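You operate a simulated robot arm through the tools that you are given. There is no shell and no other tool. Be economical: measure what you need, move in short steps, check, and stop when the job is done.

You run a simulated robot arm. Do the job below in one go: nothing can be reset, and whatever is moved stays where it is left.

TASK
Laminate the pass on the blue pass board at heavy heat and lay it on the small wire rack.
Fine: heat dial on heavy; board on the feed tray, grip end by the tray's knob; the pass comes out clear; heat off at the end.

It is judged by the outcome, as a careful person would: the job done as asked, and still so three seconds after it is handed in. It fails if anything else is knocked over, pushed out of place, dropped, spilled or broken.

THE ROBOT
A 6-joint arm with a two-finger parallel gripper, fixed in place. Base frame: the origin is at the foot of the arm, x ahead of it, y to its left, z up; the work surface is at about z = 0.84. Lengths are in m, angles in rad, forces in N, time in s.
With the tool pointing down near the work surface it reaches from about 0.26 to 0.68 m from the base axis. Its first joint turns from -1.152 to 1.152 rad. Payload 2.9 kg.
Tool frame: the origin (TCP) lies between the finger pads and is the grasp point; the fingertips stand 0.03 m ahead of it; z points along the fingers, y is the line along which they close. The gripper opens to 0.11 m. The fingers are 0.02 m wide and 0.01 m thick; the gripper's body (0.048 by 0.112 m) begins 0.055 m behind the TCP.
Orientation is that of the tool frame in the base frame, as a unit quaternion [w, x, y, z]. With the fingers straight down and closing along the base's y, the tool's x points along the base's -x, its y along +y and its z along -z.

THE INTERFACE
- The arm moves only by the tool jog_arm. Its argument "deltas" is a list of rows, each a list of 3 entries, a list of its own where there are three numbers: the shift along the tool's x, y, z in units of 200 mm (1.0 is 200 mm), then the turn, a rotation vector about the tool's x, y, z in units of 180 degrees (1.0 is 180 degrees), then the gripper command, from -1 (shut) to 1 (fully open), values between in proportion. In form: [[[dx, dy, dz], [rx, ry, rz], hand], ...]. A call has 1 to 12 rows; each row is the pose to reach, as a shift and turn from the pose commanded when the call began, along the tool's axes at that moment. A call with a number of a shift or a turn outside -1 to 1 is refused whole. Each row takes 0.2 s and may step no farther than 0.05 m and 0.15 rad from the row before; otherwise, or with a gripper value out of range, the whole call is refused. Where a pose cannot be reached the arm comes as near as it can. A force on the tool above 40 N (or 10 N above the force at the start of the call, whichever is more), or a blocked arm, ends the call early, and 0.2 s more pass. Each finger travels about 0.108 m/s and halts on what it meets, pressing with about 42 N; the grip force reading is that of the motor and also rises with nothing between the fingers. The clock runs only during rows and for 0.2 s after the last one: add rows that repeat a pose to give the fingers time. It gives the time, the measured TCP pose, the force on the tool (base axes), the opening and the grip force at its end, in the units of the frame above (readings bear some noise), with the torque about the TCP (base axes, N m) and any sound that the robot's microphone picked up.
- Cameras (640 x 400 px; columns grow to the right, rows downward): "scene" is fixed at [0.0603, 0.4189, 1.3962]; the picture's right is [-0.88, -0.47, 0.00], its down [-0.21, 0.40, -0.89] and it looks along [0.42, -0.79, -0.46] (base axes); focal length 339 px, centre (320, 200). "wrist" rides on the gripper at [0.072, 0.017, -0.103] in the tool frame; the picture's right is [-0.23, 0.97, 0.00], its down [-0.76, -0.18, -0.62] and it looks along [-0.61, -0.14, 0.78] (tool axes); focal length 222 px, centre (320, 200). There is no depth. A picture from a camera that has moved, and an enlarged one, comes with that camera's place and axes in the base frame and with its lens.
- snapshot(camera): a new picture of that camera. It takes no simulated time.
- close_up(camera, box): a new picture of the part [left, top, right, bottom] of that camera's present view, enlarged. It takes no simulated time.
- hand_in(): hands the job in; it is judged then, once.

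Go step by step. Nothing tells you positions but the pictures and the camera data: compare them with the known pose of the tool, close in by small moves and look again before you grip or let go. The budget is 120 turns and 64 pictures, counting those below and the enlarged ones. Unless the task says otherwise, let go and move clear before handing in, and close with one line.

The tools are called after ">>>" as name(argument=value, ...) on one line, values as JSON. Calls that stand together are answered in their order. jog_arm: Moves the arm, as the interface text tells. Its arguments: {"type":"object","properties":{"deltas":{"type":"array"}},"required":["deltas"]} The other tools are called the same way: snapshot (camera) takes a picture; close_up (camera, box) takes an enlarged picture of a part of a camera's view; hand_in () hands the job in.

At the start:

```text
t: 0.0
tool_pos: [0.4424, -0.1156, 1.2354]
ee_rot: [0.001, 0.0, 1.0, -0.001]
wrist_force: [0.4, 0.5, -0.1]
ft_torque: [0.02, 0.01, -0.01]
opening: 0.11
grip_force: 0.1
```

scene: 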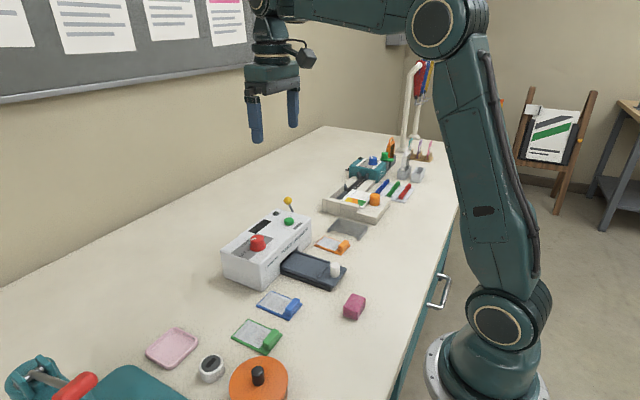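
wrist: 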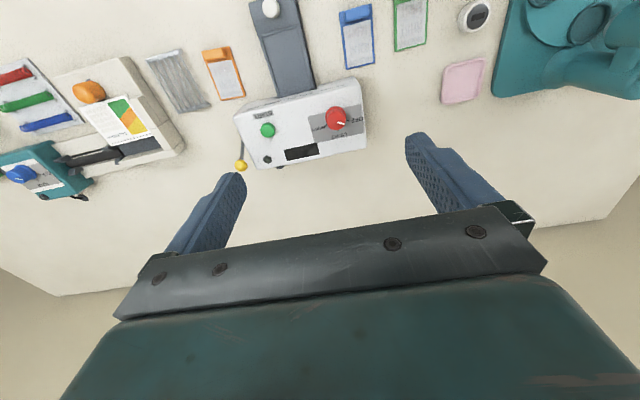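

I see a white laminator with a red dial, a green button, a yellow lever and a feed tray with a white knob; blue, green and orange pass boards sit nearby, with a wire rack beside the orange one. I'll look closer before moving.

>>> close_up(camera="scene", box=[200, 180, 400, 305])

>>> close_up(camera="wrist", box=[220, 60, 400, 180])

>>> close_up(camera="wrist", box=[140, 0, 440, 120])

```text
3.20 times, centred on (300, 242) of scene
camera zoom: at [0.0603, 0.4189, 1.3962], right [-0.88, -0.47, 0.0], down [-0.21, 0.4, -0.89], along [0.42, -0.79, -0.46], focal length 1086 px, centre (384, 64)
```

zoom: 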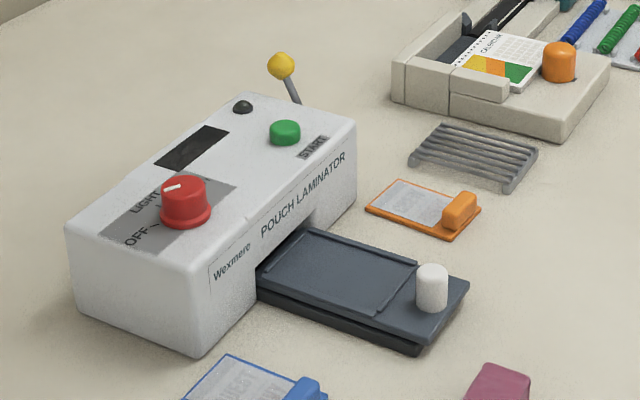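

```text
3.33 times, centred on (310, 120) of wrist
camera zoom: at [0.37, -0.0992, 1.3395], right [0.23, 0.97, 0.0], down [0.76, -0.18, 0.62], along [0.61, -0.14, -0.78], focal length 740 px, centre (353, 467)
```

zoom: 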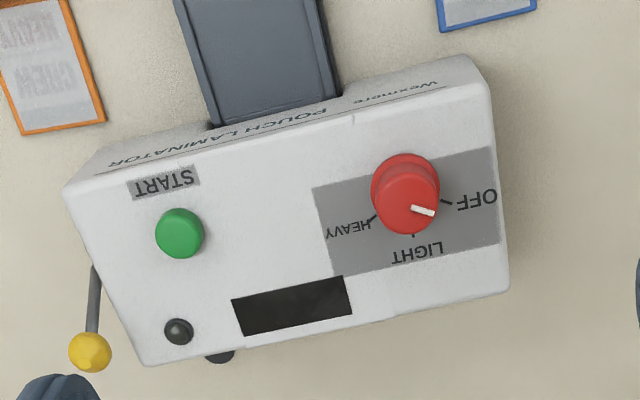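

```text
2.13 times, centred on (290, 60) of wrist
camera zoom: at [0.37, -0.0992, 1.3395], right [0.23, 0.97, 0.0], down [0.76, -0.18, 0.62], along [0.61, -0.14, -0.78], focal length 474 px, centre (384, 499)
```

zoom: 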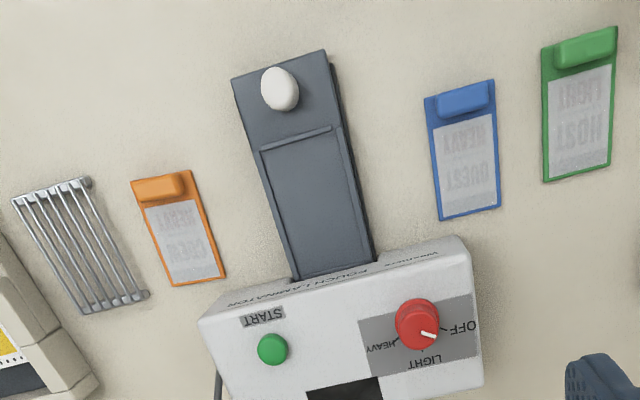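

The dial sits near (0.50, -0.10), the tray knob near (0.34, -0.17), and the blue board near (0.41, -0.035) with its grip end toward the base. I'll lower the arm for a better look.

>>> jog_arm(deltas=[[[0.03, 0.02, 0.2], [0, 0, 0], 1], [[0.05, 0.04, 0.4], [0, 0, 0], 1], [[0.08, 0.06, 0.6], [0, 0, 0], 1], [[0.1, 0.075, 0.775], [0, 0, 0], 1]])

>>> snapshot(camera="wrist")

```text
t: 1.0
tool_pos: [0.4235, -0.101, 1.0798]
ee_rot: [0.001, 0.0, 1.0, -0.001]
wrist_force: [0.5, -0.8, -0.3]
ft_torque: [-0.05, 0.03, -0.01]
opening: 0.11
grip_force: 0.1
```

```text
58 pictures are left
camera wrist: at [0.3506, -0.0836, 1.1842], right [0.23, 0.97, 0.0], down [0.76, -0.18, 0.62], along [0.61, -0.14, -0.78], focal length 222 px, centre (320, 200)
```

wrist: 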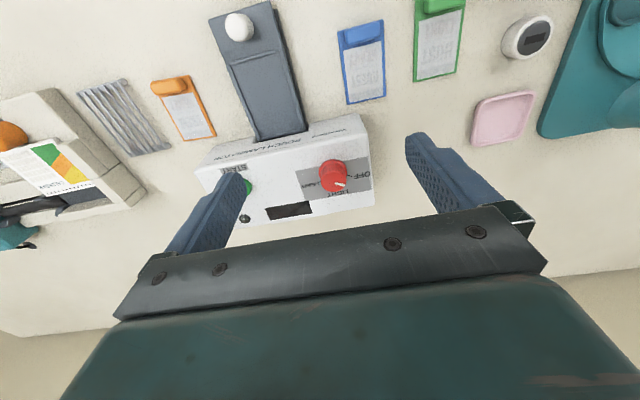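

The dial is near (0.506, -0.102) with its top around z 0.94, and the start button near (0.503, -0.23). I'll zoom in on the dial, the board and the tray.

>>> close_up(camera="wrist", box=[280, 140, 400, 215])

>>> close_up(camera="wrist", box=[200, 0, 400, 125])

>>> close_up(camera="scene", box=[215, 220, 295, 270])

```text
5.33 times, centred on (340, 178) of wrist
camera zoom: at [0.3506, -0.0836, 1.1842], right [0.23, 0.97, 0.0], down [0.76, -0.18, 0.62], along [0.61, -0.14, -0.78], focal length 1185 px, centre (213, 320)
```

zoom: 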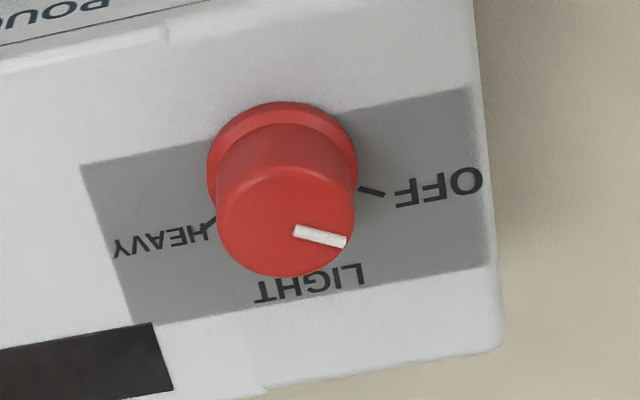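

```text
3.20 times, centred on (300, 62) of wrist
camera zoom: at [0.3506, -0.0836, 1.1842], right [0.23, 0.97, 0.0], down [0.76, -0.18, 0.62], along [0.61, -0.14, -0.78], focal length 711 px, centre (384, 640)
```

zoom: 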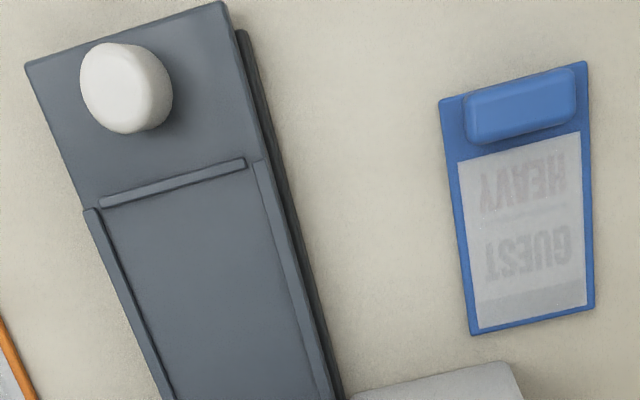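

```text
8.00 times, centred on (255, 245) of scene
camera zoom: at [0.0603, 0.4189, 1.3962], right [-0.88, -0.47, 0.0], down [-0.21, 0.4, -0.89], along [0.42, -0.79, -0.46], focal length 2715 px, centre (840, -160)
```

zoom: 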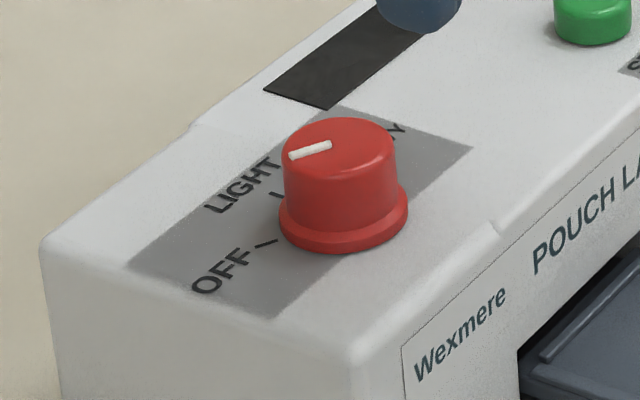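

The dial pointer reads OFF, and HEAVY is about 120° clockwise from it. The blue board has its handle at about (0.371, -0.036), and the tray recess is at y ≈ -0.166, z ≈ 0.87. I'll move above the blue handle.

>>> jog_arm(deltas=[[[0.07, 0.08, 0.15], [0, 0, 0], 0.1], [[0.14, 0.16, 0.3], [0, 0, 0], 0.1], [[0.2, 0.24, 0.45], [0, 0, 0], 0.1], [[0.2625, 0.3225, 0.6], [0, 0, 0], 0.1], [[0.2625, 0.3225, 0.65], [0, 0, 0], 0.1]])

>>> snapshot(camera="wrist")

>>> close_up(camera="scene", box=[240, 240, 370, 330])

```text
t: 2.2
tool_pos: [0.3714, -0.0368, 0.9492]
ee_rot: [0.001, 0.0, 1.0, 0.0]
wrist_force: [-0.2, 1.2, 1.1]
ft_torque: [0.0, 0.01, 0.02]
opening: 0.0604
grip_force: 0.1
```

```text
54 pictures are left
camera wrist: at [0.2974, -0.0196, 1.0541], right [0.23, 0.97, 0.0], down [0.76, -0.18, 0.62], along [0.61, -0.14, -0.78], focal length 222 px, centre (320, 200)
```

wrist: 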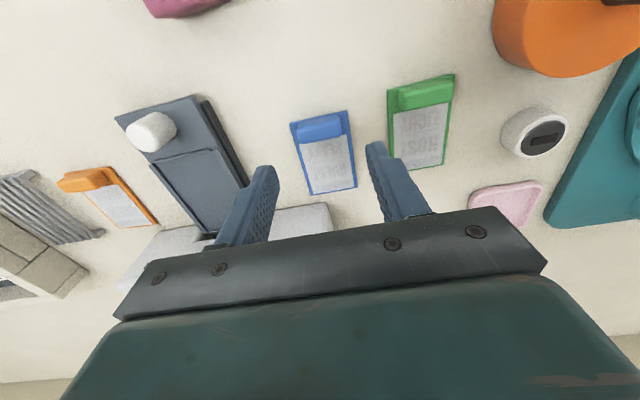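

```text
4.44 times, centred on (305, 285) of scene
camera zoom: at [0.0603, 0.419, 1.3962], right [-0.88, -0.47, 0.0], down [-0.21, 0.4, -0.89], along [0.42, -0.79, -0.46], focal length 1508 px, centre (387, -178)
```

zoom: 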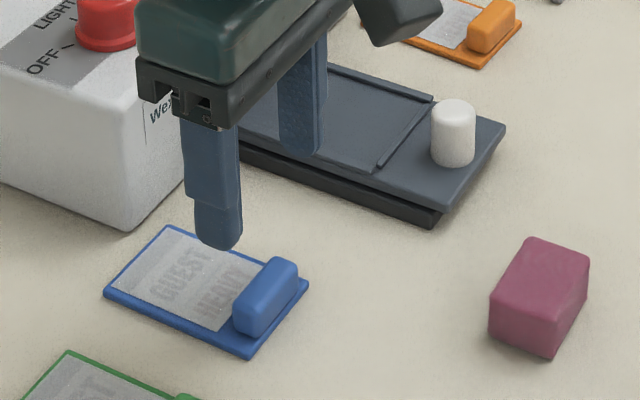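

The gripper is right above the blue handle, which has its centre near (0.369, -0.035) and its top near 0.862. I'll go down and close on it along y.

>>> jog_arm(deltas=[[[0.008, 0.008, 0.2], [0, 0, 0], 0.1], [[0.008, 0.008, 0.35], [0, 0, 0], 0.1], [[0.008, 0.008, 0.35], [0, 0, 0], 0.1]])

>>> snapshot(camera="wrist")

>>> close_up(camera="scene", box=[240, 260, 340, 330])

```text
t: 3.0
tool_pos: [0.3681, -0.0343, 0.8799]
ee_rot: [0.001, 0.0, 1.0, -0.001]
wrist_force: [0.3, -0.6, 0.2]
ft_torque: [0.01, 0.01, 0.02]
opening: 0.0606
grip_force: 0.0
```

```text
52 pictures are left
camera wrist: at [0.2954, -0.0176, 0.984], right [0.23, 0.97, 0.0], down [0.76, -0.18, 0.62], along [0.61, -0.14, -0.78], focal length 222 px, centre (320, 200)
```

wrist: 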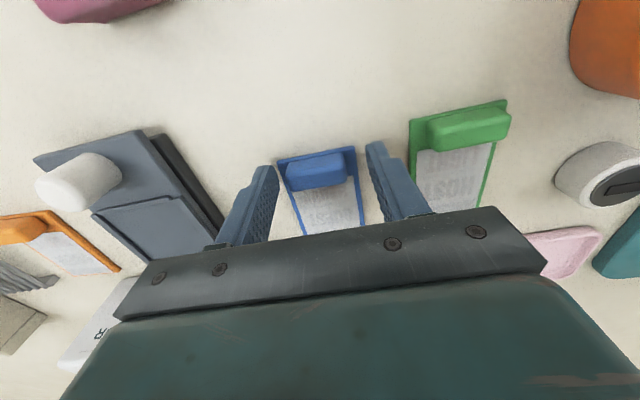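

```text
5.71 times, centred on (290, 295) of scene
camera zoom: at [0.0603, 0.4189, 1.3962], right [-0.88, -0.47, 0.0], down [-0.21, 0.4, -0.89], along [0.42, -0.79, -0.46], focal length 1939 px, centre (491, -343)
```

zoom: 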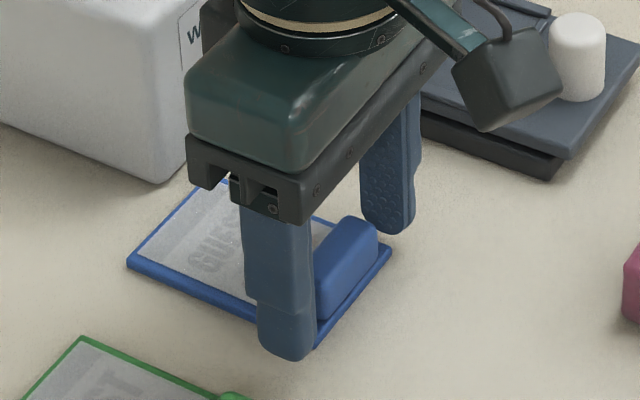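

The fingers straddle the handle, so I'll close on it.

>>> jog_arm(deltas=[[[0, 0, 0], [0, 0, 0], -0.3], [[0, 0, 0], [0, 0, 0], -1], [[0, 0, 0], [0, 0, 0], -1], [[0, 0, 0], [0, 0, 0], -1]])

>>> close_up(camera="wrist", box=[220, 120, 420, 245])

```text
t: 4.0
tool_pos: [0.3687, -0.0338, 0.8799]
ee_rot: [0.0, 0.0, 1.0, -0.001]
wrist_force: [0.1, 0.1, 0.9]
ft_torque: [-0.02, 0.02, 0.0]
opening: 0.0388
grip_force: 41.9
```

```text
3.20 times, centred on (320, 182) of wrist
camera zoom: at [0.2955, -0.0177, 0.9843], right [0.23, 0.97, 0.0], down [0.76, -0.18, 0.62], along [0.61, -0.14, -0.78], focal length 711 px, centre (320, 256)
```

zoom: 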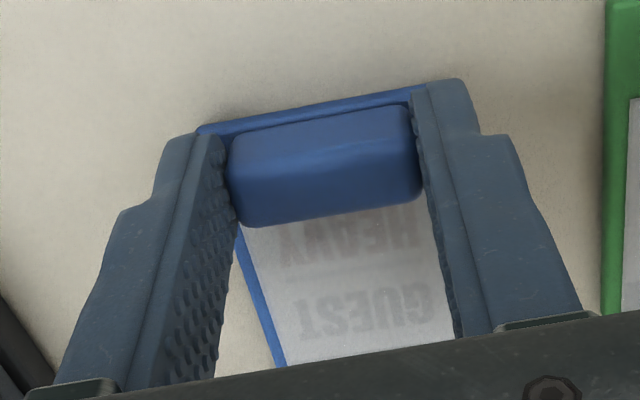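

The handle is held at 0.0388 m opening. I'll lift, back off a little, and carry it over the tray.

>>> jog_arm(deltas=[[[0, 0, 0.0], [0, 0, 0], -1], [[0.02, 0, -0.2], [0, 0, 0], -1], [[0.08, 0, -0.4], [0, 0, 0], -1], [[0.08, -0.2, -0.45], [0, 0, 0], -1], [[0.08, -0.4, -0.45], [0, 0, 0], -1], [[0.08, -0.6, -0.45], [0, 0, 0], -1], [[0.04, -0.66, -0.45], [0, 0, 0], -1], [[0.04, -0.66, -0.45], [0, 0, 0], -1]])

>>> snapshot(camera="wrist")

>>> close_up(camera="scene", box=[240, 190, 400, 290])

```text
t: 5.8
tool_pos: [0.3606, -0.1662, 0.9704]
ee_rot: [-0.001, 0.0, 1.0, -0.001]
wrist_force: [0.2, 0.3, -0.4]
ft_torque: [0.0, 0.01, -0.02]
opening: 0.0387
grip_force: 42.8
```

```text
49 pictures are left
camera wrist: at [0.288, -0.1503, 1.0747], right [0.23, 0.97, 0.0], down [0.76, -0.18, 0.62], along [0.61, -0.14, -0.78], focal length 222 px, centre (320, 200)
```

wrist: 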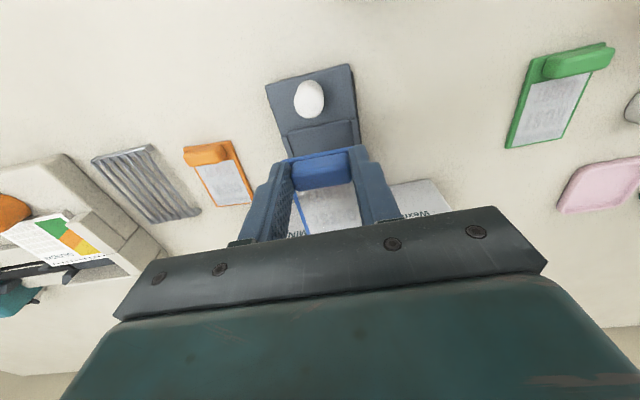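

```text
4.00 times, centred on (320, 240) of scene
camera zoom: at [0.0603, 0.4189, 1.3962], right [-0.88, -0.47, 0.0], down [-0.21, 0.4, -0.89], along [0.42, -0.79, -0.46], focal length 1357 px, centre (320, 40)
```

zoom: 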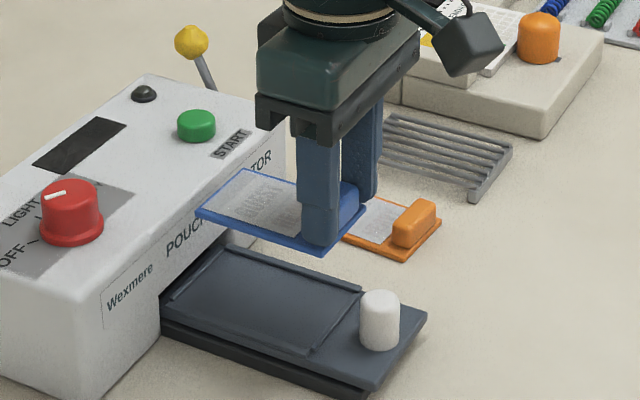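

I'm above the tray. I'll zoom in to line the board up with the recess.

>>> close_up(camera="wrist", box=[240, 50, 400, 150])

>>> close_up(camera="wrist", box=[260, 130, 420, 230])

```text
4.00 times, centred on (320, 100) of wrist
camera zoom: at [0.288, -0.1503, 1.0747], right [0.23, 0.97, 0.0], down [0.76, -0.18, 0.62], along [0.61, -0.14, -0.78], focal length 888 px, centre (320, 600)
```

zoom: 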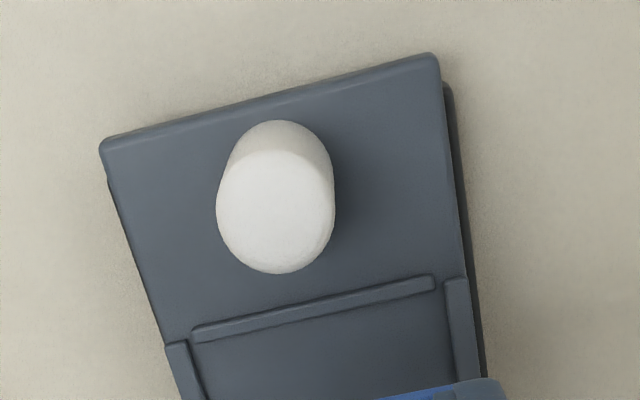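

```text
4.00 times, centred on (340, 180) of wrist
camera zoom: at [0.288, -0.1503, 1.0747], right [0.23, 0.97, 0.0], down [0.76, -0.18, 0.62], along [0.61, -0.14, -0.78], focal length 888 px, centre (240, 280)
```

zoom: 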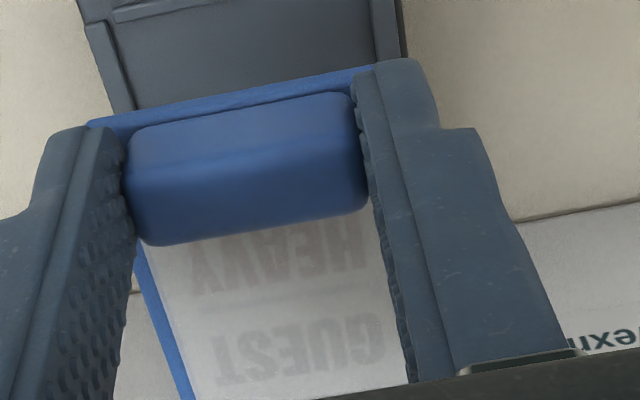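

The recess is centred at y ≈ -0.169 with its stop bar at x ≈ 0.3635, and the board is square to it. I'll line up and come down to just above the floor.

>>> jog_arm(deltas=[[[-0.05, -0.014, 0.05], [0, 0, 0], -1], [[-0.05, -0.014, 0.2], [0, 0, 0], -1], [[-0.05, -0.014, 0.255], [0, 0, 0], -1], [[-0.05, -0.014, 0.255], [0, 0, 0], -1]])

>>> close_up(camera="scene", box=[270, 230, 370, 295])

>>> close_up(camera="wrist", box=[220, 90, 420, 215])

```text
t: 6.8
tool_pos: [0.3713, -0.1684, 0.9186]
ee_rot: [0.001, 0.0, 1.0, 0.0]
wrist_force: [0.1, 0.7, 0.2]
ft_torque: [0.02, 0.04, -0.03]
opening: 0.039
grip_force: 42.0
```

```text
6.15 times, centred on (320, 262) of scene
camera zoom: at [0.0603, 0.4189, 1.3962], right [-0.88, -0.47, 0.0], down [-0.21, 0.4, -0.89], along [0.42, -0.79, -0.46], focal length 2088 px, centre (320, -185)
```

zoom: 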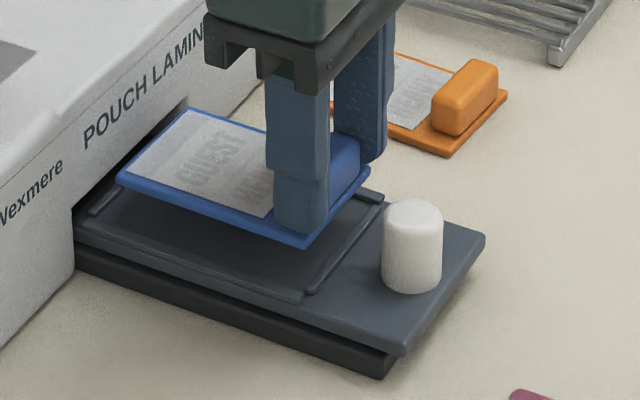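

```text
3.20 times, centred on (320, 152) of wrist
camera zoom: at [0.2975, -0.1527, 1.0234], right [0.23, 0.97, 0.0], down [0.76, -0.18, 0.62], along [0.61, -0.14, -0.78], focal length 711 px, centre (320, 352)
```

zoom: 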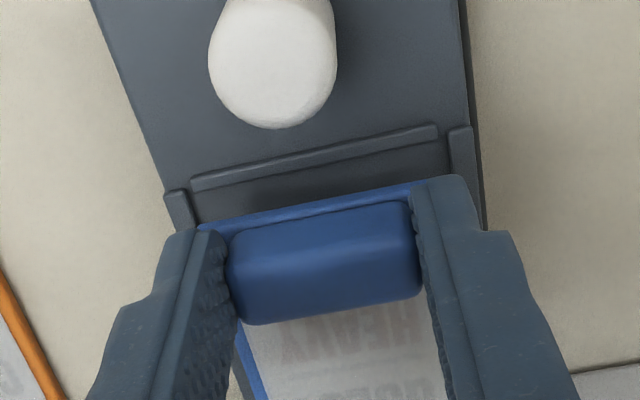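

The board is about 15 mm above the recess and nearly centred. I'll nudge it 1.5 mm in -y and go down in small steps until it touches.

>>> jog_arm(deltas=[[[-0.005, -0.008, 0.03], [0, 0, 0], -1], [[-0.005, -0.008, 0.05], [0, 0, 0], -1], [[-0.005, -0.008, 0.065], [0, 0, 0], -1], [[-0.005, -0.008, 0.065], [0, 0, 0], -1]])

>>> close_up(camera="scene", box=[270, 230, 370, 295])

>>> close_up(camera="wrist", box=[220, 90, 420, 215])

```text
t: 7.8
tool_pos: [0.3719, -0.1707, 0.9065]
ee_rot: [0.0, 0.0, 1.0, -0.001]
wrist_force: [-0.3, -0.3, -0.5]
ft_torque: [-0.01, 0.01, 0.0]
opening: 0.0387
grip_force: 41.7
```

```text
6.15 times, centred on (320, 262) of scene
camera zoom: at [0.0603, 0.4189, 1.3962], right [-0.88, -0.47, 0.0], down [-0.21, 0.4, -0.89], along [0.42, -0.79, -0.46], focal length 2088 px, centre (320, -185)
```

zoom: 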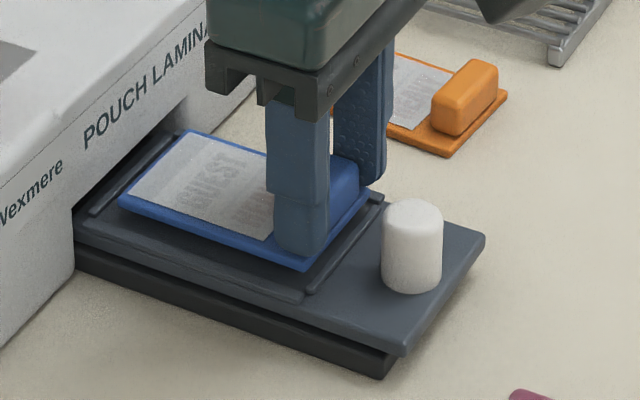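

```text
3.20 times, centred on (320, 152) of wrist
camera zoom: at [0.2986, -0.1547, 1.0105], right [0.23, 0.97, 0.0], down [0.76, -0.18, 0.62], along [0.61, -0.14, -0.78], focal length 711 px, centre (320, 352)
```

zoom: 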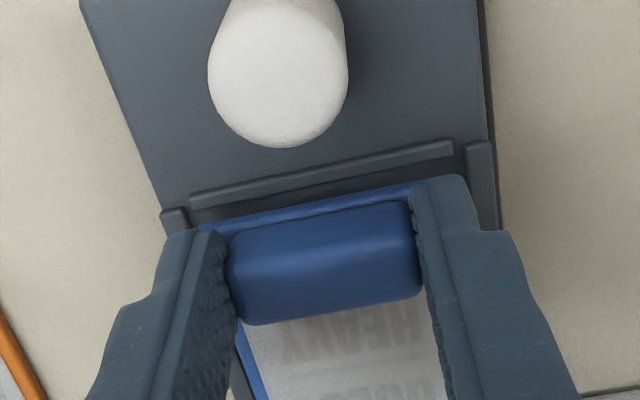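

It's still a few mm above the floor and well centred. I'll keep going down in small steps.

>>> jog_arm(deltas=[[[0, 0.002, 0.01], [0, 0, 0], -1], [[0, 0.002, 0.02], [0, 0, 0], -1], [[0, 0.002, 0.03], [0, 0, 0], -1], [[0, 0.002, 0.03], [0, 0, 0], -1]])

>>> close_up(camera="scene", box=[270, 230, 370, 295])

```text
t: 8.8
tool_pos: [0.3719, -0.1704, 0.9006]
ee_rot: [-0.001, 0.0, 1.0, 0.0]
wrist_force: [0.0, 0.4, -1.0]
ft_torque: [-0.01, -0.02, 0.03]
opening: 0.0386
grip_force: 41.3
```

```text
6.15 times, centred on (320, 262) of scene
camera zoom: at [0.0603, 0.4189, 1.3962], right [-0.88, -0.47, 0.0], down [-0.21, 0.4, -0.89], along [0.42, -0.79, -0.46], focal length 2088 px, centre (320, -185)
```

zoom: 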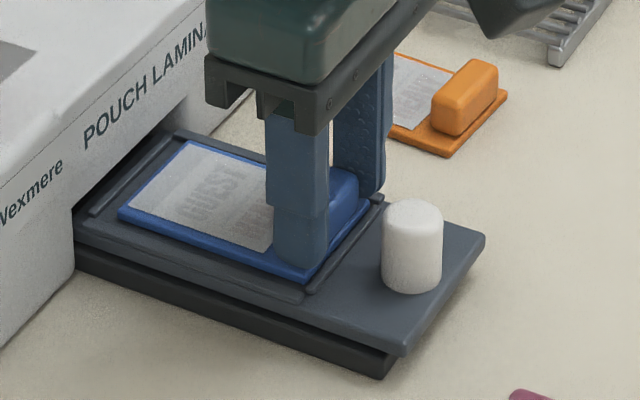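

Nearly down, with no contact force yet. A few more millimetres should do it.

>>> jog_arm(deltas=[[[0, 0, 0.007], [0, 0, 0], -1], [[0, 0, 0.014], [0, 0, 0], -1], [[0, 0, 0.02], [0, 0, 0], -1], [[0, 0, 0.02], [0, 0, 0], -1]])

>>> close_up(camera="scene", box=[270, 230, 370, 295])

```text
t: 9.8
tool_pos: [0.3733, -0.1715, 0.8968]
ee_rot: [0.003, 0.0, 1.0, -0.002]
wrist_force: [-0.3, 3.1, 35.0]
ft_torque: [0.17, -0.32, 0.01]
opening: 0.0387
grip_force: 42.0
```

```text
6.15 times, centred on (320, 262) of scene
camera zoom: at [0.0599, 0.4192, 1.3961], right [-0.88, -0.47, 0.0], down [-0.21, 0.4, -0.89], along [0.42, -0.79, -0.46], focal length 2088 px, centre (320, -185)
```

zoom: 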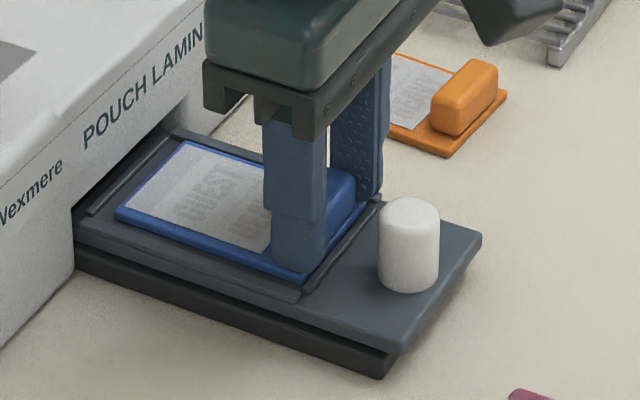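

Contact reads about 35 N, so the board is seated. I'll ease up 2 mm, open slightly, then lift away.

>>> jog_arm(deltas=[[[0, 0, -0.014], [0, 0, 0], -1], [[0, 0, -0.016], [0, 0, 0], -0.22], [[0, 0, -0.016], [0, 0, 0], -0.22], [[0, 0, -0.06], [0, 0, 0], -0.2], [[0, 0, -0.2], [0, 0, 0], 0.0], [[0, 0, -0.4], [0, 0, 0], 0.0], [[0, 0, -0.5], [0, 0, 0], 0.0]])

>>> close_up(camera="scene", box=[260, 220, 380, 295])

>>> snapshot(camera="wrist")

```text
t: 11.4
tool_pos: [0.3736, -0.1716, 0.9958]
ee_rot: [0.0, 0.001, 1.0, 0.0]
wrist_force: [0.3, 0.8, -0.2]
ft_torque: [0.01, -0.01, 0.03]
opening: 0.0547
grip_force: 0.0
```

```text
5.33 times, centred on (320, 258) of scene
camera zoom: at [0.0603, 0.419, 1.3962], right [-0.88, -0.47, 0.0], down [-0.21, 0.4, -0.89], along [0.42, -0.79, -0.46], focal length 1810 px, centre (320, -107)
```

zoom: 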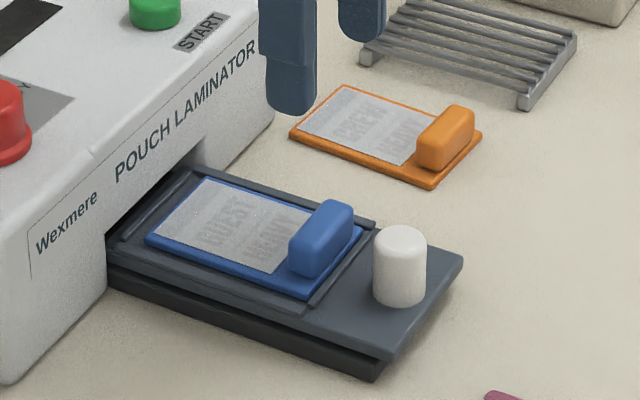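

```text
38 pictures are left
camera wrist: at [0.2997, -0.1545, 1.1003], right [0.23, 0.97, 0.0], down [0.76, -0.18, 0.62], along [0.61, -0.14, -0.78], focal length 222 px, centre (320, 200)
```

wrist: 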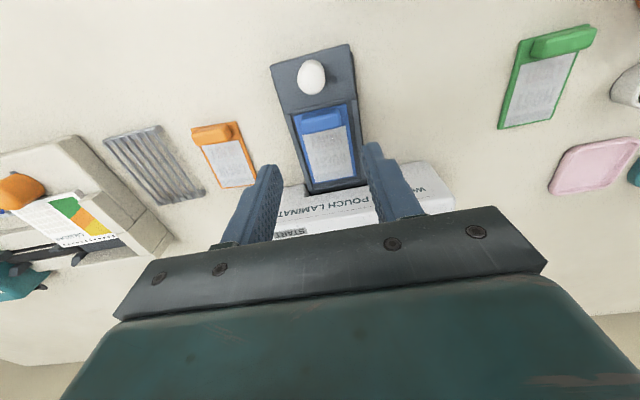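

The board is seated with its grip end by the knob. Next is the dial: I'll move above it and check alignment.

>>> jog_arm(deltas=[[[-0.15, 0.07, -0.1], [0, 0, 0], 0.1], [[-0.3, 0.14, -0.12], [0, 0, 0], 0.1], [[-0.45, 0.21, -0.12], [0, 0, 0], 0.1], [[-0.6, 0.28, -0.12], [0, 0, 0], 0.1], [[-0.697, 0.343, -0.1], [0, 0, 0], 0.1], [[-0.697, 0.343, -0.05], [0, 0, 0], 0.1]])

>>> snapshot(camera="wrist")

```text
t: 12.8
tool_pos: [0.5126, -0.1013, 1.0055]
ee_rot: [0.0, 0.0, 1.0, -0.001]
wrist_force: [-0.9, 0.8, 0.8]
ft_torque: [0.02, 0.01, -0.01]
opening: 0.0605
grip_force: 0.0
```

```text
37 pictures are left
camera wrist: at [0.4388, -0.0857, 1.1098], right [0.23, 0.97, 0.0], down [0.76, -0.18, 0.62], along [0.61, -0.14, -0.78], focal length 222 px, centre (320, 200)
```

wrist: 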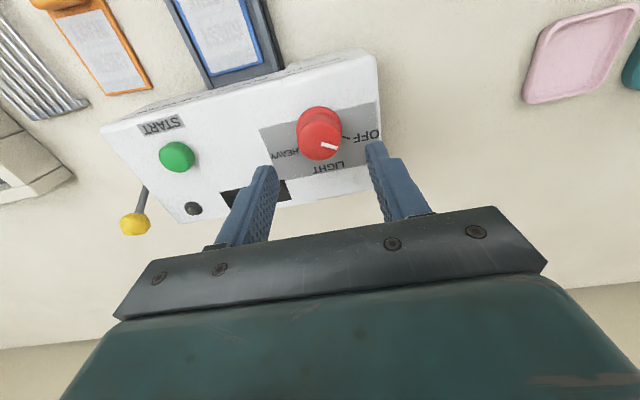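

The dial's centre comes out at about (0.513, -0.104) with its top near 0.94. I'll pre-rotate the gripper 60° counter-clockwise, leaving 120° clockwise travel for the turn.

>>> jog_arm(deltas=[[[0, -0.012, 0], [0, 0, -0.0477], 0.1], [[0, -0.012, 0], [0, 0, -0.0953], 0.1], [[0, -0.012, 0], [0, 0, -0.143], 0.1], [[0, -0.012, 0], [0, 0, -0.1907], 0.1], [[0, -0.012, 0], [0, 0, -0.2383], 0.1], [[0, -0.012, 0], [0, 0, -0.286], 0.1], [[0, -0.012, 0], [0, 0, -0.333], 0.1], [[0, -0.012, 0.1], [0, 0, -0.333], 0.1], [[0, -0.012, 0.1], [0, 0, -0.333], 0.1]])

>>> snapshot(camera="wrist")

>>> close_up(camera="scene", box=[210, 190, 330, 270])

```text
t: 14.8
tool_pos: [0.5114, -0.1043, 0.9863]
ee_rot: [0.0, -0.499, 0.867, 0.0]
wrist_force: [-0.1, -0.9, 0.0]
ft_torque: [0.04, -0.01, -0.02]
opening: 0.0607
grip_force: 0.1
```

```text
36 pictures are left
camera wrist: at [0.46, -0.1591, 1.0907], right [-0.73, 0.68, 0.0], down [0.53, 0.57, 0.62], along [0.43, 0.45, -0.78], focal length 222 px, centre (320, 200)
```

wrist: 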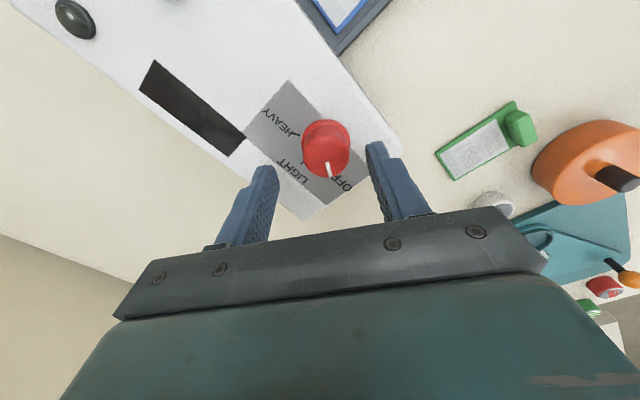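

```text
5.00 times, centred on (270, 230) of scene
camera zoom: at [0.0603, 0.4189, 1.3962], right [-0.88, -0.47, 0.0], down [-0.21, 0.4, -0.89], along [0.42, -0.79, -0.46], focal length 1697 px, centre (570, 50)
```

zoom: 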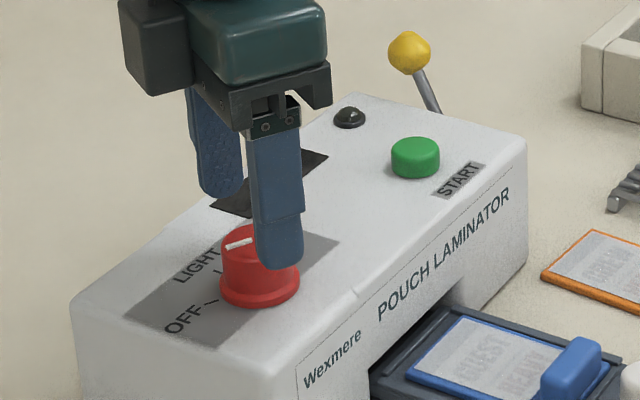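

Comparing the views puts the dial's centre at (0.509, -0.103) with its top at 0.949. I'll go down around the cap and close on it.

>>> jog_arm(deltas=[[[0, 0.0135, 0.05], [0, 0, 0], 0.1], [[0, 0.0135, 0.108], [0, 0, 0], 0.1], [[0, 0.0135, 0.108], [0, 0, 0], 0.0], [[0, 0.0135, 0.108], [0, 0, 0], -0.3], [[0, 0.0135, 0.108], [0, 0, 0], -1], [[0, 0.0135, 0.108], [0, 0, 0], -1]])

>>> close_up(camera="wrist", box=[220, 90, 420, 215])

```text
t: 16.2
tool_pos: [0.5081, -0.1014, 0.9651]
ee_rot: [-0.002, -0.5, 0.866, 0.0]
wrist_force: [-14.5, 8.2, 4.6]
ft_torque: [0.33, 0.6, 0.03]
opening: 0.0354
grip_force: 45.0
```

```text
3.20 times, centred on (320, 152) of wrist
camera zoom: at [0.4567, -0.157, 1.069], right [-0.73, 0.68, 0.0], down [0.54, 0.57, 0.62], along [0.42, 0.46, -0.78], focal length 711 px, centre (320, 352)
```

zoom: 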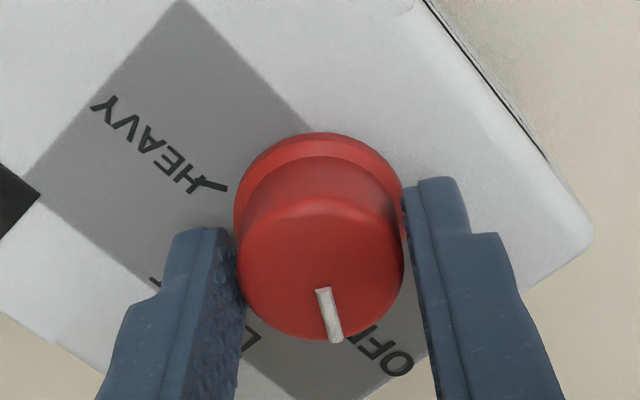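

It's gripped at 35 mm, but there's about 16 N of side force along +tool y. I'll shift that way to relieve it before turning.

>>> jog_arm(deltas=[[[0, 0.008, 0], [0, 0, 0], -1], [[0, 0.008, 0], [0, 0, 0], -1]])

```text
t: 16.8
tool_pos: [0.509, -0.1017, 0.9644]
ee_rot: [0.0, -0.499, 0.867, -0.001]
wrist_force: [-7.8, 6.5, 1.1]
ft_torque: [0.0, 0.56, -0.02]
opening: 0.0353
grip_force: 44.8
```

The side force is dropping. I'll start turning clockwise, first half.

>>> jog_arm(deltas=[[[0, 0.006, 0], [0, 0, 0.0], -1], [[0, 0.006, 0], [0, 0, 0.0477], -1], [[0, 0.006, 0], [0, 0, 0.0953], -1], [[0, 0.006, 0], [0, 0, 0.143], -1], [[0, 0.006, 0], [0, 0, 0.1907], -1], [[0, 0.006, 0], [0, 0, 0.2383], -1], [[0, 0.006, 0], [0, 0, 0.286], -1], [[0, 0.006, 0], [0, 0, 0.3333], -1]])

>>> close_up(camera="wrist", box=[220, 90, 420, 215])

```text
t: 18.6
tool_pos: [0.5081, -0.1024, 0.9661]
ee_rot: [0.001, 0.001, 1.0, -0.001]
wrist_force: [14.0, -0.6, -6.8]
ft_torque: [0.01, -0.36, 0.02]
opening: 0.0353
grip_force: 45.4
```

```text
3.20 times, centred on (320, 152) of wrist
camera zoom: at [0.4342, -0.0852, 1.0688], right [0.23, 0.97, 0.0], down [0.76, -0.18, 0.63], along [0.61, -0.14, -0.78], focal length 711 px, centre (320, 352)
```

zoom: 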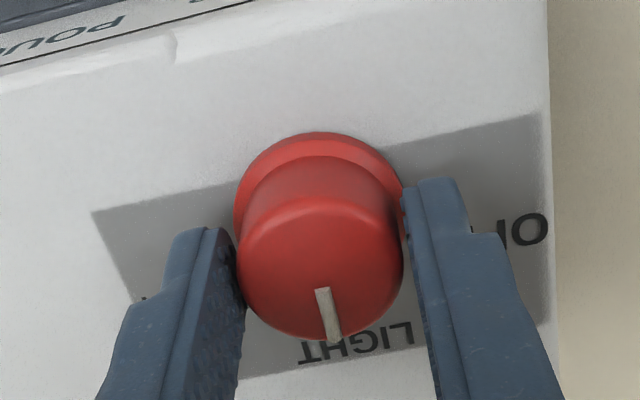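

The dial is following and now points at LIGHT. I'll carry on another 60° to HEAVY with a small correction for the side force.

>>> jog_arm(deltas=[[[-0.006, 0, 0], [0, 0, 0.0477], -1], [[-0.006, 0, 0], [0, 0, 0.0953], -1], [[-0.006, 0, 0], [0, 0, 0.143], -1], [[-0.006, 0, 0], [0, 0, 0.1907], -1], [[-0.006, 0, 0], [0, 0, 0.2383], -1], [[-0.006, 0, 0], [0, 0, 0.286], -1], [[-0.006, 0, 0], [0, 0, 0.3333], -1]])

>>> close_up(camera="wrist", box=[220, 90, 420, 215])

```text
t: 20.2
tool_pos: [0.5081, -0.1016, 0.9651]
ee_rot: [0.0, 0.501, 0.866, 0.0]
wrist_force: [0.7, -3.0, 3.3]
ft_torque: [0.09, 0.12, 0.83]
opening: 0.0354
grip_force: 45.0
```

```text
3.20 times, centred on (320, 152) of wrist
camera zoom: at [0.4855, -0.0312, 1.0691], right [0.96, 0.29, 0.0], down [0.23, -0.75, 0.62], along [0.18, -0.6, -0.78], focal length 711 px, centre (320, 352)
```

zoom: 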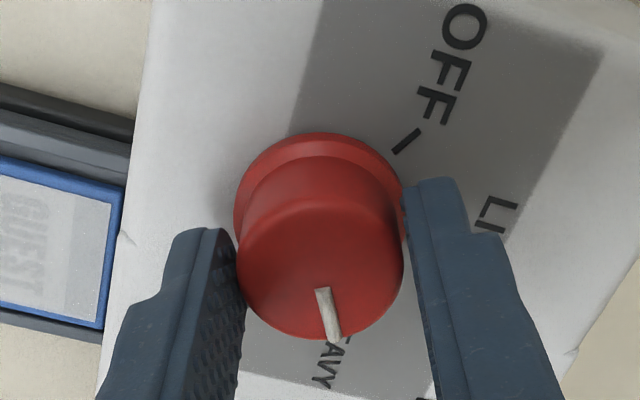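

The pointer now lines up with HEAVY, and the torque suggests it's at the stop. I'll let go, lift, and check the dial and ready lamp.

>>> jog_arm(deltas=[[[0, 0, 0], [0, 0, 0], 0.1], [[0, 0, 0], [0, 0, 0], 0.1], [[0, 0, -0.15], [0, 0, 0], 0.1], [[0, 0, -0.3], [0, 0, 0], 0.1], [[0, 0, -0.35], [0, 0, -0.0477], 0.1], [[0, 0, -0.35], [0, 0, -0.0953], 0.1], [[0, 0, -0.35], [0, 0, -0.143], 0.1], [[0, 0, -0.35], [0, 0, -0.1907], 0.1], [[0, 0, -0.35], [0, 0, -0.2383], 0.1], [[0, 0, -0.35], [0, 0, -0.286], 0.1], [[0, 0, -0.35], [0, 0, -0.3333], 0.1]])

>>> snapshot(camera="wrist")

>>> close_up(camera="scene", box=[210, 190, 350, 280])

```text
t: 22.6
tool_pos: [0.5084, -0.1023, 1.0336]
ee_rot: [0.0, -0.001, 1.0, -0.001]
wrist_force: [-0.1, 0.5, 0.6]
ft_torque: [0.02, 0.02, 0.03]
opening: 0.0603
grip_force: 0.0
```

```text
31 pictures are left
camera wrist: at [0.4347, -0.0856, 1.1386], right [0.23, 0.97, 0.0], down [0.76, -0.18, 0.62], along [0.61, -0.14, -0.78], focal length 222 px, centre (320, 200)
```

wrist: 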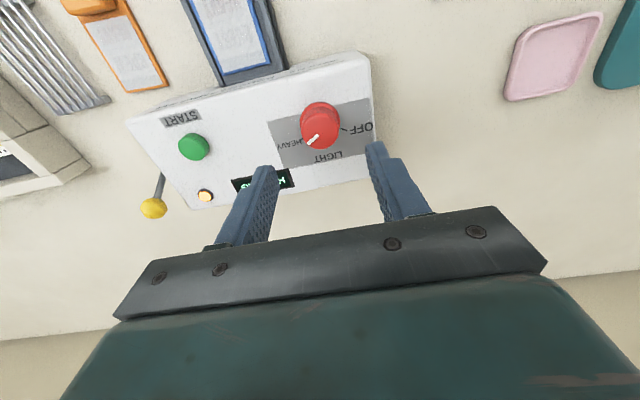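

```text
4.44 times, centred on (280, 235) of scene
camera zoom: at [0.0603, 0.4189, 1.3962], right [-0.88, -0.47, 0.0], down [-0.21, 0.4, -0.89], along [0.42, -0.79, -0.46], focal length 1508 px, centre (498, 44)
```

zoom: 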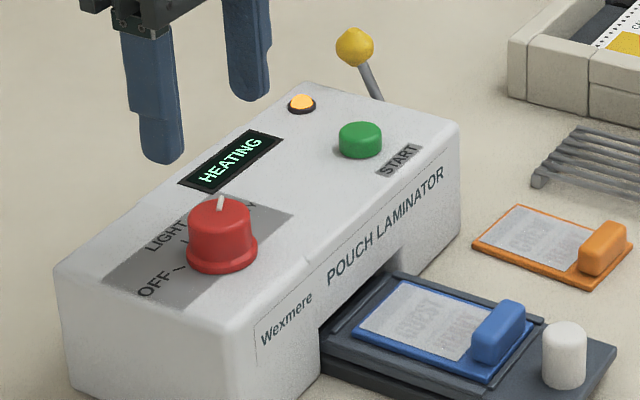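

The dial is on HEAVY, and the display reads HEATING with an amber lamp. I'll close the fingers, move above the START button at (0.4985, -0.2277), and wait there.

>>> jog_arm(deltas=[[[0.01, -0.2, 0], [0, 0, 0], -1], [[0.03, -0.4, 0], [0, 0, 0], -1], [[0.05, -0.6, 0], [0, 0, 0], -1], [[0.05, -0.627, 0.1], [0, 0, 0], -1], [[0.05, -0.627, 0.15], [0, 0, 0], -1], [[0.05, -0.627, 0.15], [0, 0, 0], -1], [[0.05, -0.627, 0.15], [0, 0, 0], -1], [[0.05, -0.627, 0.15], [0, 0, 0], -1], [[0.05, -0.627, 0.15], [0, 0, 0], -1], [[0.05, -0.627, 0.15], [0, 0, 0], -1], [[0.05, -0.627, 0.15], [0, 0, 0], -1], [[0.05, -0.627, 0.15], [0, 0, 0], -1]])

>>> snapshot(camera="wrist")

>>> close_up(camera="scene", box=[210, 190, 350, 280])

```text
t: 25.2
tool_pos: [0.4979, -0.2269, 1.0049]
ee_rot: [0.0, 0.0, 1.0, -0.001]
wrist_force: [-0.1, -0.2, -0.7]
ft_torque: [0.0, -0.01, 0.0]
opening: 0.0
grip_force: 37.7
```

```text
29 pictures are left
camera wrist: at [0.4252, -0.2107, 1.1092], right [0.23, 0.97, 0.0], down [0.76, -0.18, 0.62], along [0.61, -0.14, -0.78], focal length 222 px, centre (320, 200)
```

wrist: 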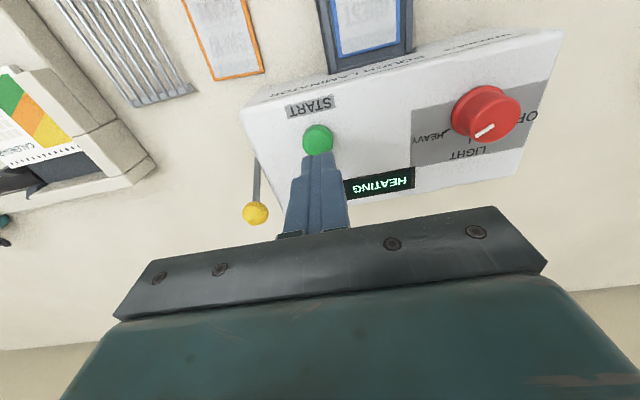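

```text
4.44 times, centred on (280, 235) of scene
camera zoom: at [0.0603, 0.4189, 1.3962], right [-0.88, -0.47, 0.0], down [-0.21, 0.4, -0.89], along [0.42, -0.79, -0.46], focal length 1508 px, centre (498, 44)
```

zoom: 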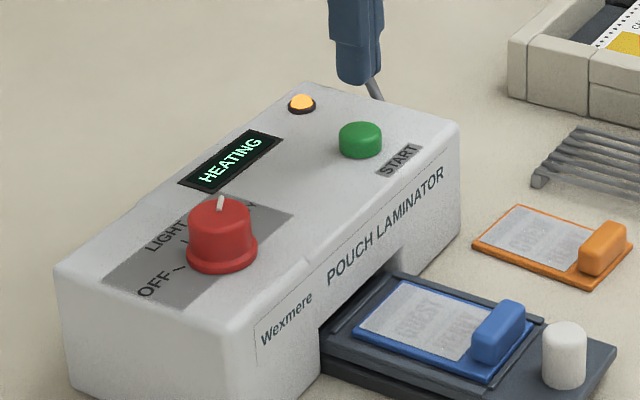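

Still heating, and I'm right above START. I'll wait.

>>> jog_arm(deltas=[[[0, -0.008, 0], [0, 0, 0], -1], [[0, -0.008, 0], [0, 0, 0], -1], [[0, -0.008, 0], [0, 0, 0], -1], [[0, -0.008, 0], [0, 0, 0], -1], [[0, -0.008, 0], [0, 0, 0], -1], [[0, -0.008, 0], [0, 0, 0], -1], [[0, -0.008, 0], [0, 0, 0], -1], [[0, -0.008, 0], [0, 0, 0], -1], [[0, -0.008, 0], [0, 0, 0], -1], [[0, -0.008, 0], [0, 0, 0], -1], [[0, -0.008, 0], [0, 0, 0], -1], [[0, -0.008, 0], [0, 0, 0], -1]])

>>> jog_arm(deltas=[[[0, 0, 0], [0, 0, 0], -1], [[0, 0, 0], [0, 0, 0], -1], [[0, 0, 0], [0, 0, 0], -1], [[0, 0, 0], [0, 0, 0], -1], [[0, 0, 0], [0, 0, 0], -1], [[0, 0, 0], [0, 0, 0], -1], [[0, 0, 0], [0, 0, 0], -1], [[0, 0, 0], [0, 0, 0], -1], [[0, 0, 0], [0, 0, 0], -1], [[0, 0, 0], [0, 0, 0], -1], [[0, 0, 0], [0, 0, 0], -1], [[0, 0, 0], [0, 0, 0], -1]])

>>> close_up(camera="scene", box=[210, 190, 350, 280])

```text
t: 27.8
tool_pos: [0.4985, -0.2293, 1.0044]
ee_rot: [0.0, 0.0, 1.0, -0.001]
wrist_force: [-0.9, -0.3, 0.5]
ft_torque: [-0.03, 0.0, 0.05]
opening: 0.0003
grip_force: 37.6
```

```text
t: 30.4
tool_pos: [0.4983, -0.2294, 1.0052]
ee_rot: [0.0, -0.001, 1.0, -0.001]
wrist_force: [-0.1, 0.1, -0.8]
ft_torque: [0.0, 0.0, -0.04]
opening: 0.0003
grip_force: 37.7
```

```text
4.44 times, centred on (280, 235) of scene
camera zoom: at [0.0603, 0.4189, 1.3962], right [-0.88, -0.47, 0.0], down [-0.21, 0.4, -0.89], along [0.42, -0.79, -0.46], focal length 1508 px, centre (498, 44)
```

zoom: 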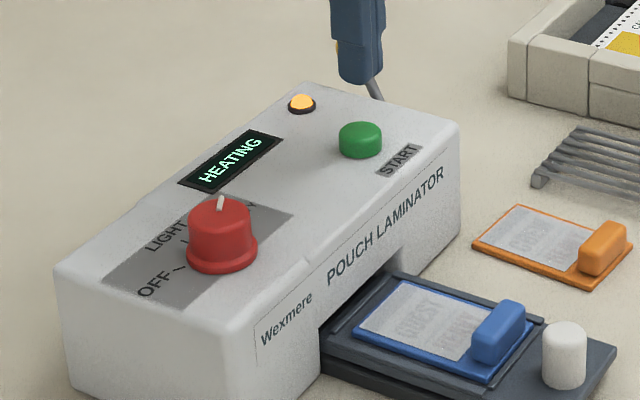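

Still heating. I'll wait longer.

>>> jog_arm(deltas=[[[0, 0, 0], [0, 0, 0], -1], [[0, 0, 0], [0, 0, 0], -1], [[0, 0, 0], [0, 0, 0], -1], [[0, 0, 0], [0, 0, 0], -1], [[0, 0, 0], [0, 0, 0], -1], [[0, 0, 0], [0, 0, 0], -1], [[0, 0, 0], [0, 0, 0], -1], [[0, 0, 0], [0, 0, 0], -1], [[0, 0, 0], [0, 0, 0], -1], [[0, 0, 0], [0, 0, 0], -1], [[0, 0, 0], [0, 0, 0], -1], [[0, 0, 0], [0, 0, 0], -1]])

>>> jog_arm(deltas=[[[0, 0, 0], [0, 0, 0], -1], [[0, 0, 0], [0, 0, 0], -1], [[0, 0, 0], [0, 0, 0], -1], [[0, 0, 0], [0, 0, 0], -1], [[0, 0, 0], [0, 0, 0], -1], [[0, 0, 0], [0, 0, 0], -1], [[0, 0, 0], [0, 0, 0], -1], [[0, 0, 0], [0, 0, 0], -1], [[0, 0, 0], [0, 0, 0], -1], [[0, 0, 0], [0, 0, 0], -1], [[0, 0, 0], [0, 0, 0], -1], [[0, 0, 0], [0, 0, 0], -1]])

>>> jog_arm(deltas=[[[0, 0, 0], [0, 0, 0], -1], [[0, 0, 0], [0, 0, 0], -1], [[0, 0, 0], [0, 0, 0], -1], [[0, 0, 0], [0, 0, 0], -1], [[0, 0, 0], [0, 0, 0], -1], [[0, 0, 0], [0, 0, 0], -1], [[0, 0, 0], [0, 0, 0], -1], [[0, 0, 0], [0, 0, 0], -1], [[0, 0, 0], [0, 0, 0], -1], [[0, 0, 0], [0, 0, 0], -1], [[0, 0, 0], [0, 0, 0], -1], [[0, 0, 0], [0, 0, 0], -1]])

>>> close_up(camera="scene", box=[210, 190, 350, 280])

```text
t: 33.0
tool_pos: [0.4979, -0.2286, 1.0032]
ee_rot: [0.0, 0.0, 1.0, -0.001]
wrist_force: [-0.3, -0.5, -1.1]
ft_torque: [0.02, 0.01, -0.01]
opening: 0.0
grip_force: 37.8
```

```text
t: 35.6
tool_pos: [0.4987, -0.2295, 1.0044]
ee_rot: [-0.001, 0.0, 1.0, -0.001]
wrist_force: [-0.2, -0.4, -0.2]
ft_torque: [-0.02, 0.02, 0.04]
opening: 0.0
grip_force: 37.7
```

```text
t: 38.2
tool_pos: [0.4977, -0.2286, 1.0054]
ee_rot: [-0.001, 0.0, 1.0, 0.0]
wrist_force: [-0.1, 0.4, 0.1]
ft_torque: [0.01, -0.03, 0.03]
opening: 0.0
grip_force: 37.4
```

```text
4.44 times, centred on (280, 235) of scene
camera zoom: at [0.0603, 0.4189, 1.3962], right [-0.88, -0.47, 0.0], down [-0.21, 0.4, -0.89], along [0.42, -0.79, -0.46], focal length 1508 px, centre (498, 44)
```

zoom: 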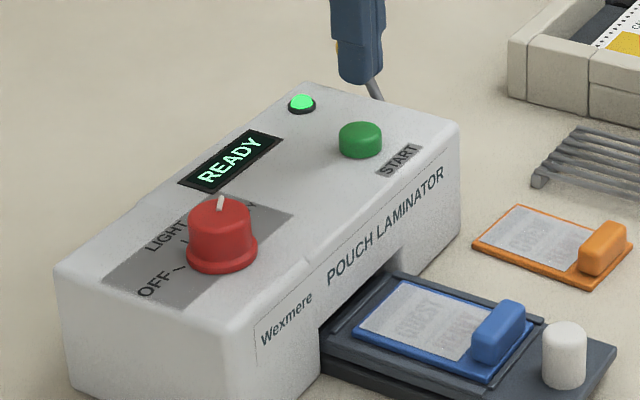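

The display says READY with a green lamp. The tray has a hand knob, so I'll take hold of it at about (0.334, -0.170) and gently try feeding the tray in before pressing START.

>>> jog_arm(deltas=[[[0.2, 0.05, 0], [0, 0, 0], -0.6], [[0.4, 0.12, 0], [0, 0, 0], -0.3], [[0.6, 0.2, 0], [0, 0, 0], -0.1], [[0.78, 0.28, 0], [0, 0, 0], -0.1], [[0.82, 0.295, 0.2], [0, 0, 0], -0.1], [[0.82, 0.295, 0.35], [0, 0, 0], -0.1], [[0.82, 0.295, 0.35], [0, 0, 0], -0.1]])

>>> snapshot(camera="wrist")

```text
t: 39.8
tool_pos: [0.3343, -0.1699, 0.9344]
ee_rot: [0.0, 0.001, 1.0, -0.001]
wrist_force: [-0.2, 0.0, -0.4]
ft_torque: [0.04, -0.01, 0.02]
opening: 0.0495
grip_force: 0.0
```

```text
25 pictures are left
camera wrist: at [0.2606, -0.1538, 1.0381], right [0.23, 0.97, 0.0], down [0.76, -0.18, 0.62], along [0.61, -0.14, -0.78], focal length 222 px, centre (320, 200)
```

wrist: 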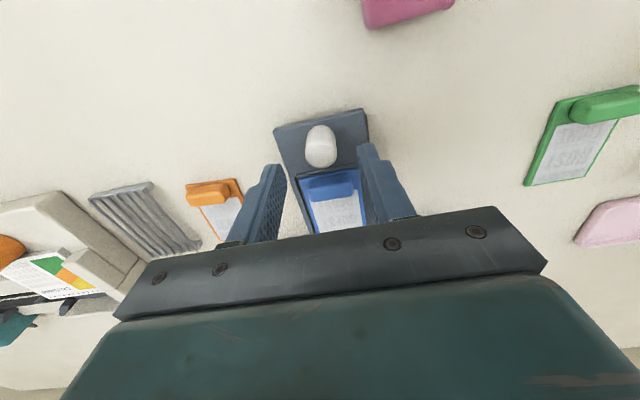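

The knob is between the fingers at about (0.331, -0.170). I'll go down and grip it.

>>> jog_arm(deltas=[[[0.015, 0, 0.08], [0, 0, 0], -0.1], [[0.015, 0, 0.15], [0, 0, 0], -0.1], [[0.015, 0, 0.15], [0, 0, 0], -0.4], [[0.015, 0, 0.15], [0, 0, 0], -1], [[0.015, 0, 0.15], [0, 0, 0], -1]])

```text
t: 41.0
tool_pos: [0.3313, -0.1706, 0.9044]
ee_rot: [0.0, 0.0, 1.0, 0.0]
wrist_force: [0.3, 2.5, -3.4]
ft_torque: [0.14, -0.31, 0.02]
opening: 0.0232
grip_force: 45.2
```

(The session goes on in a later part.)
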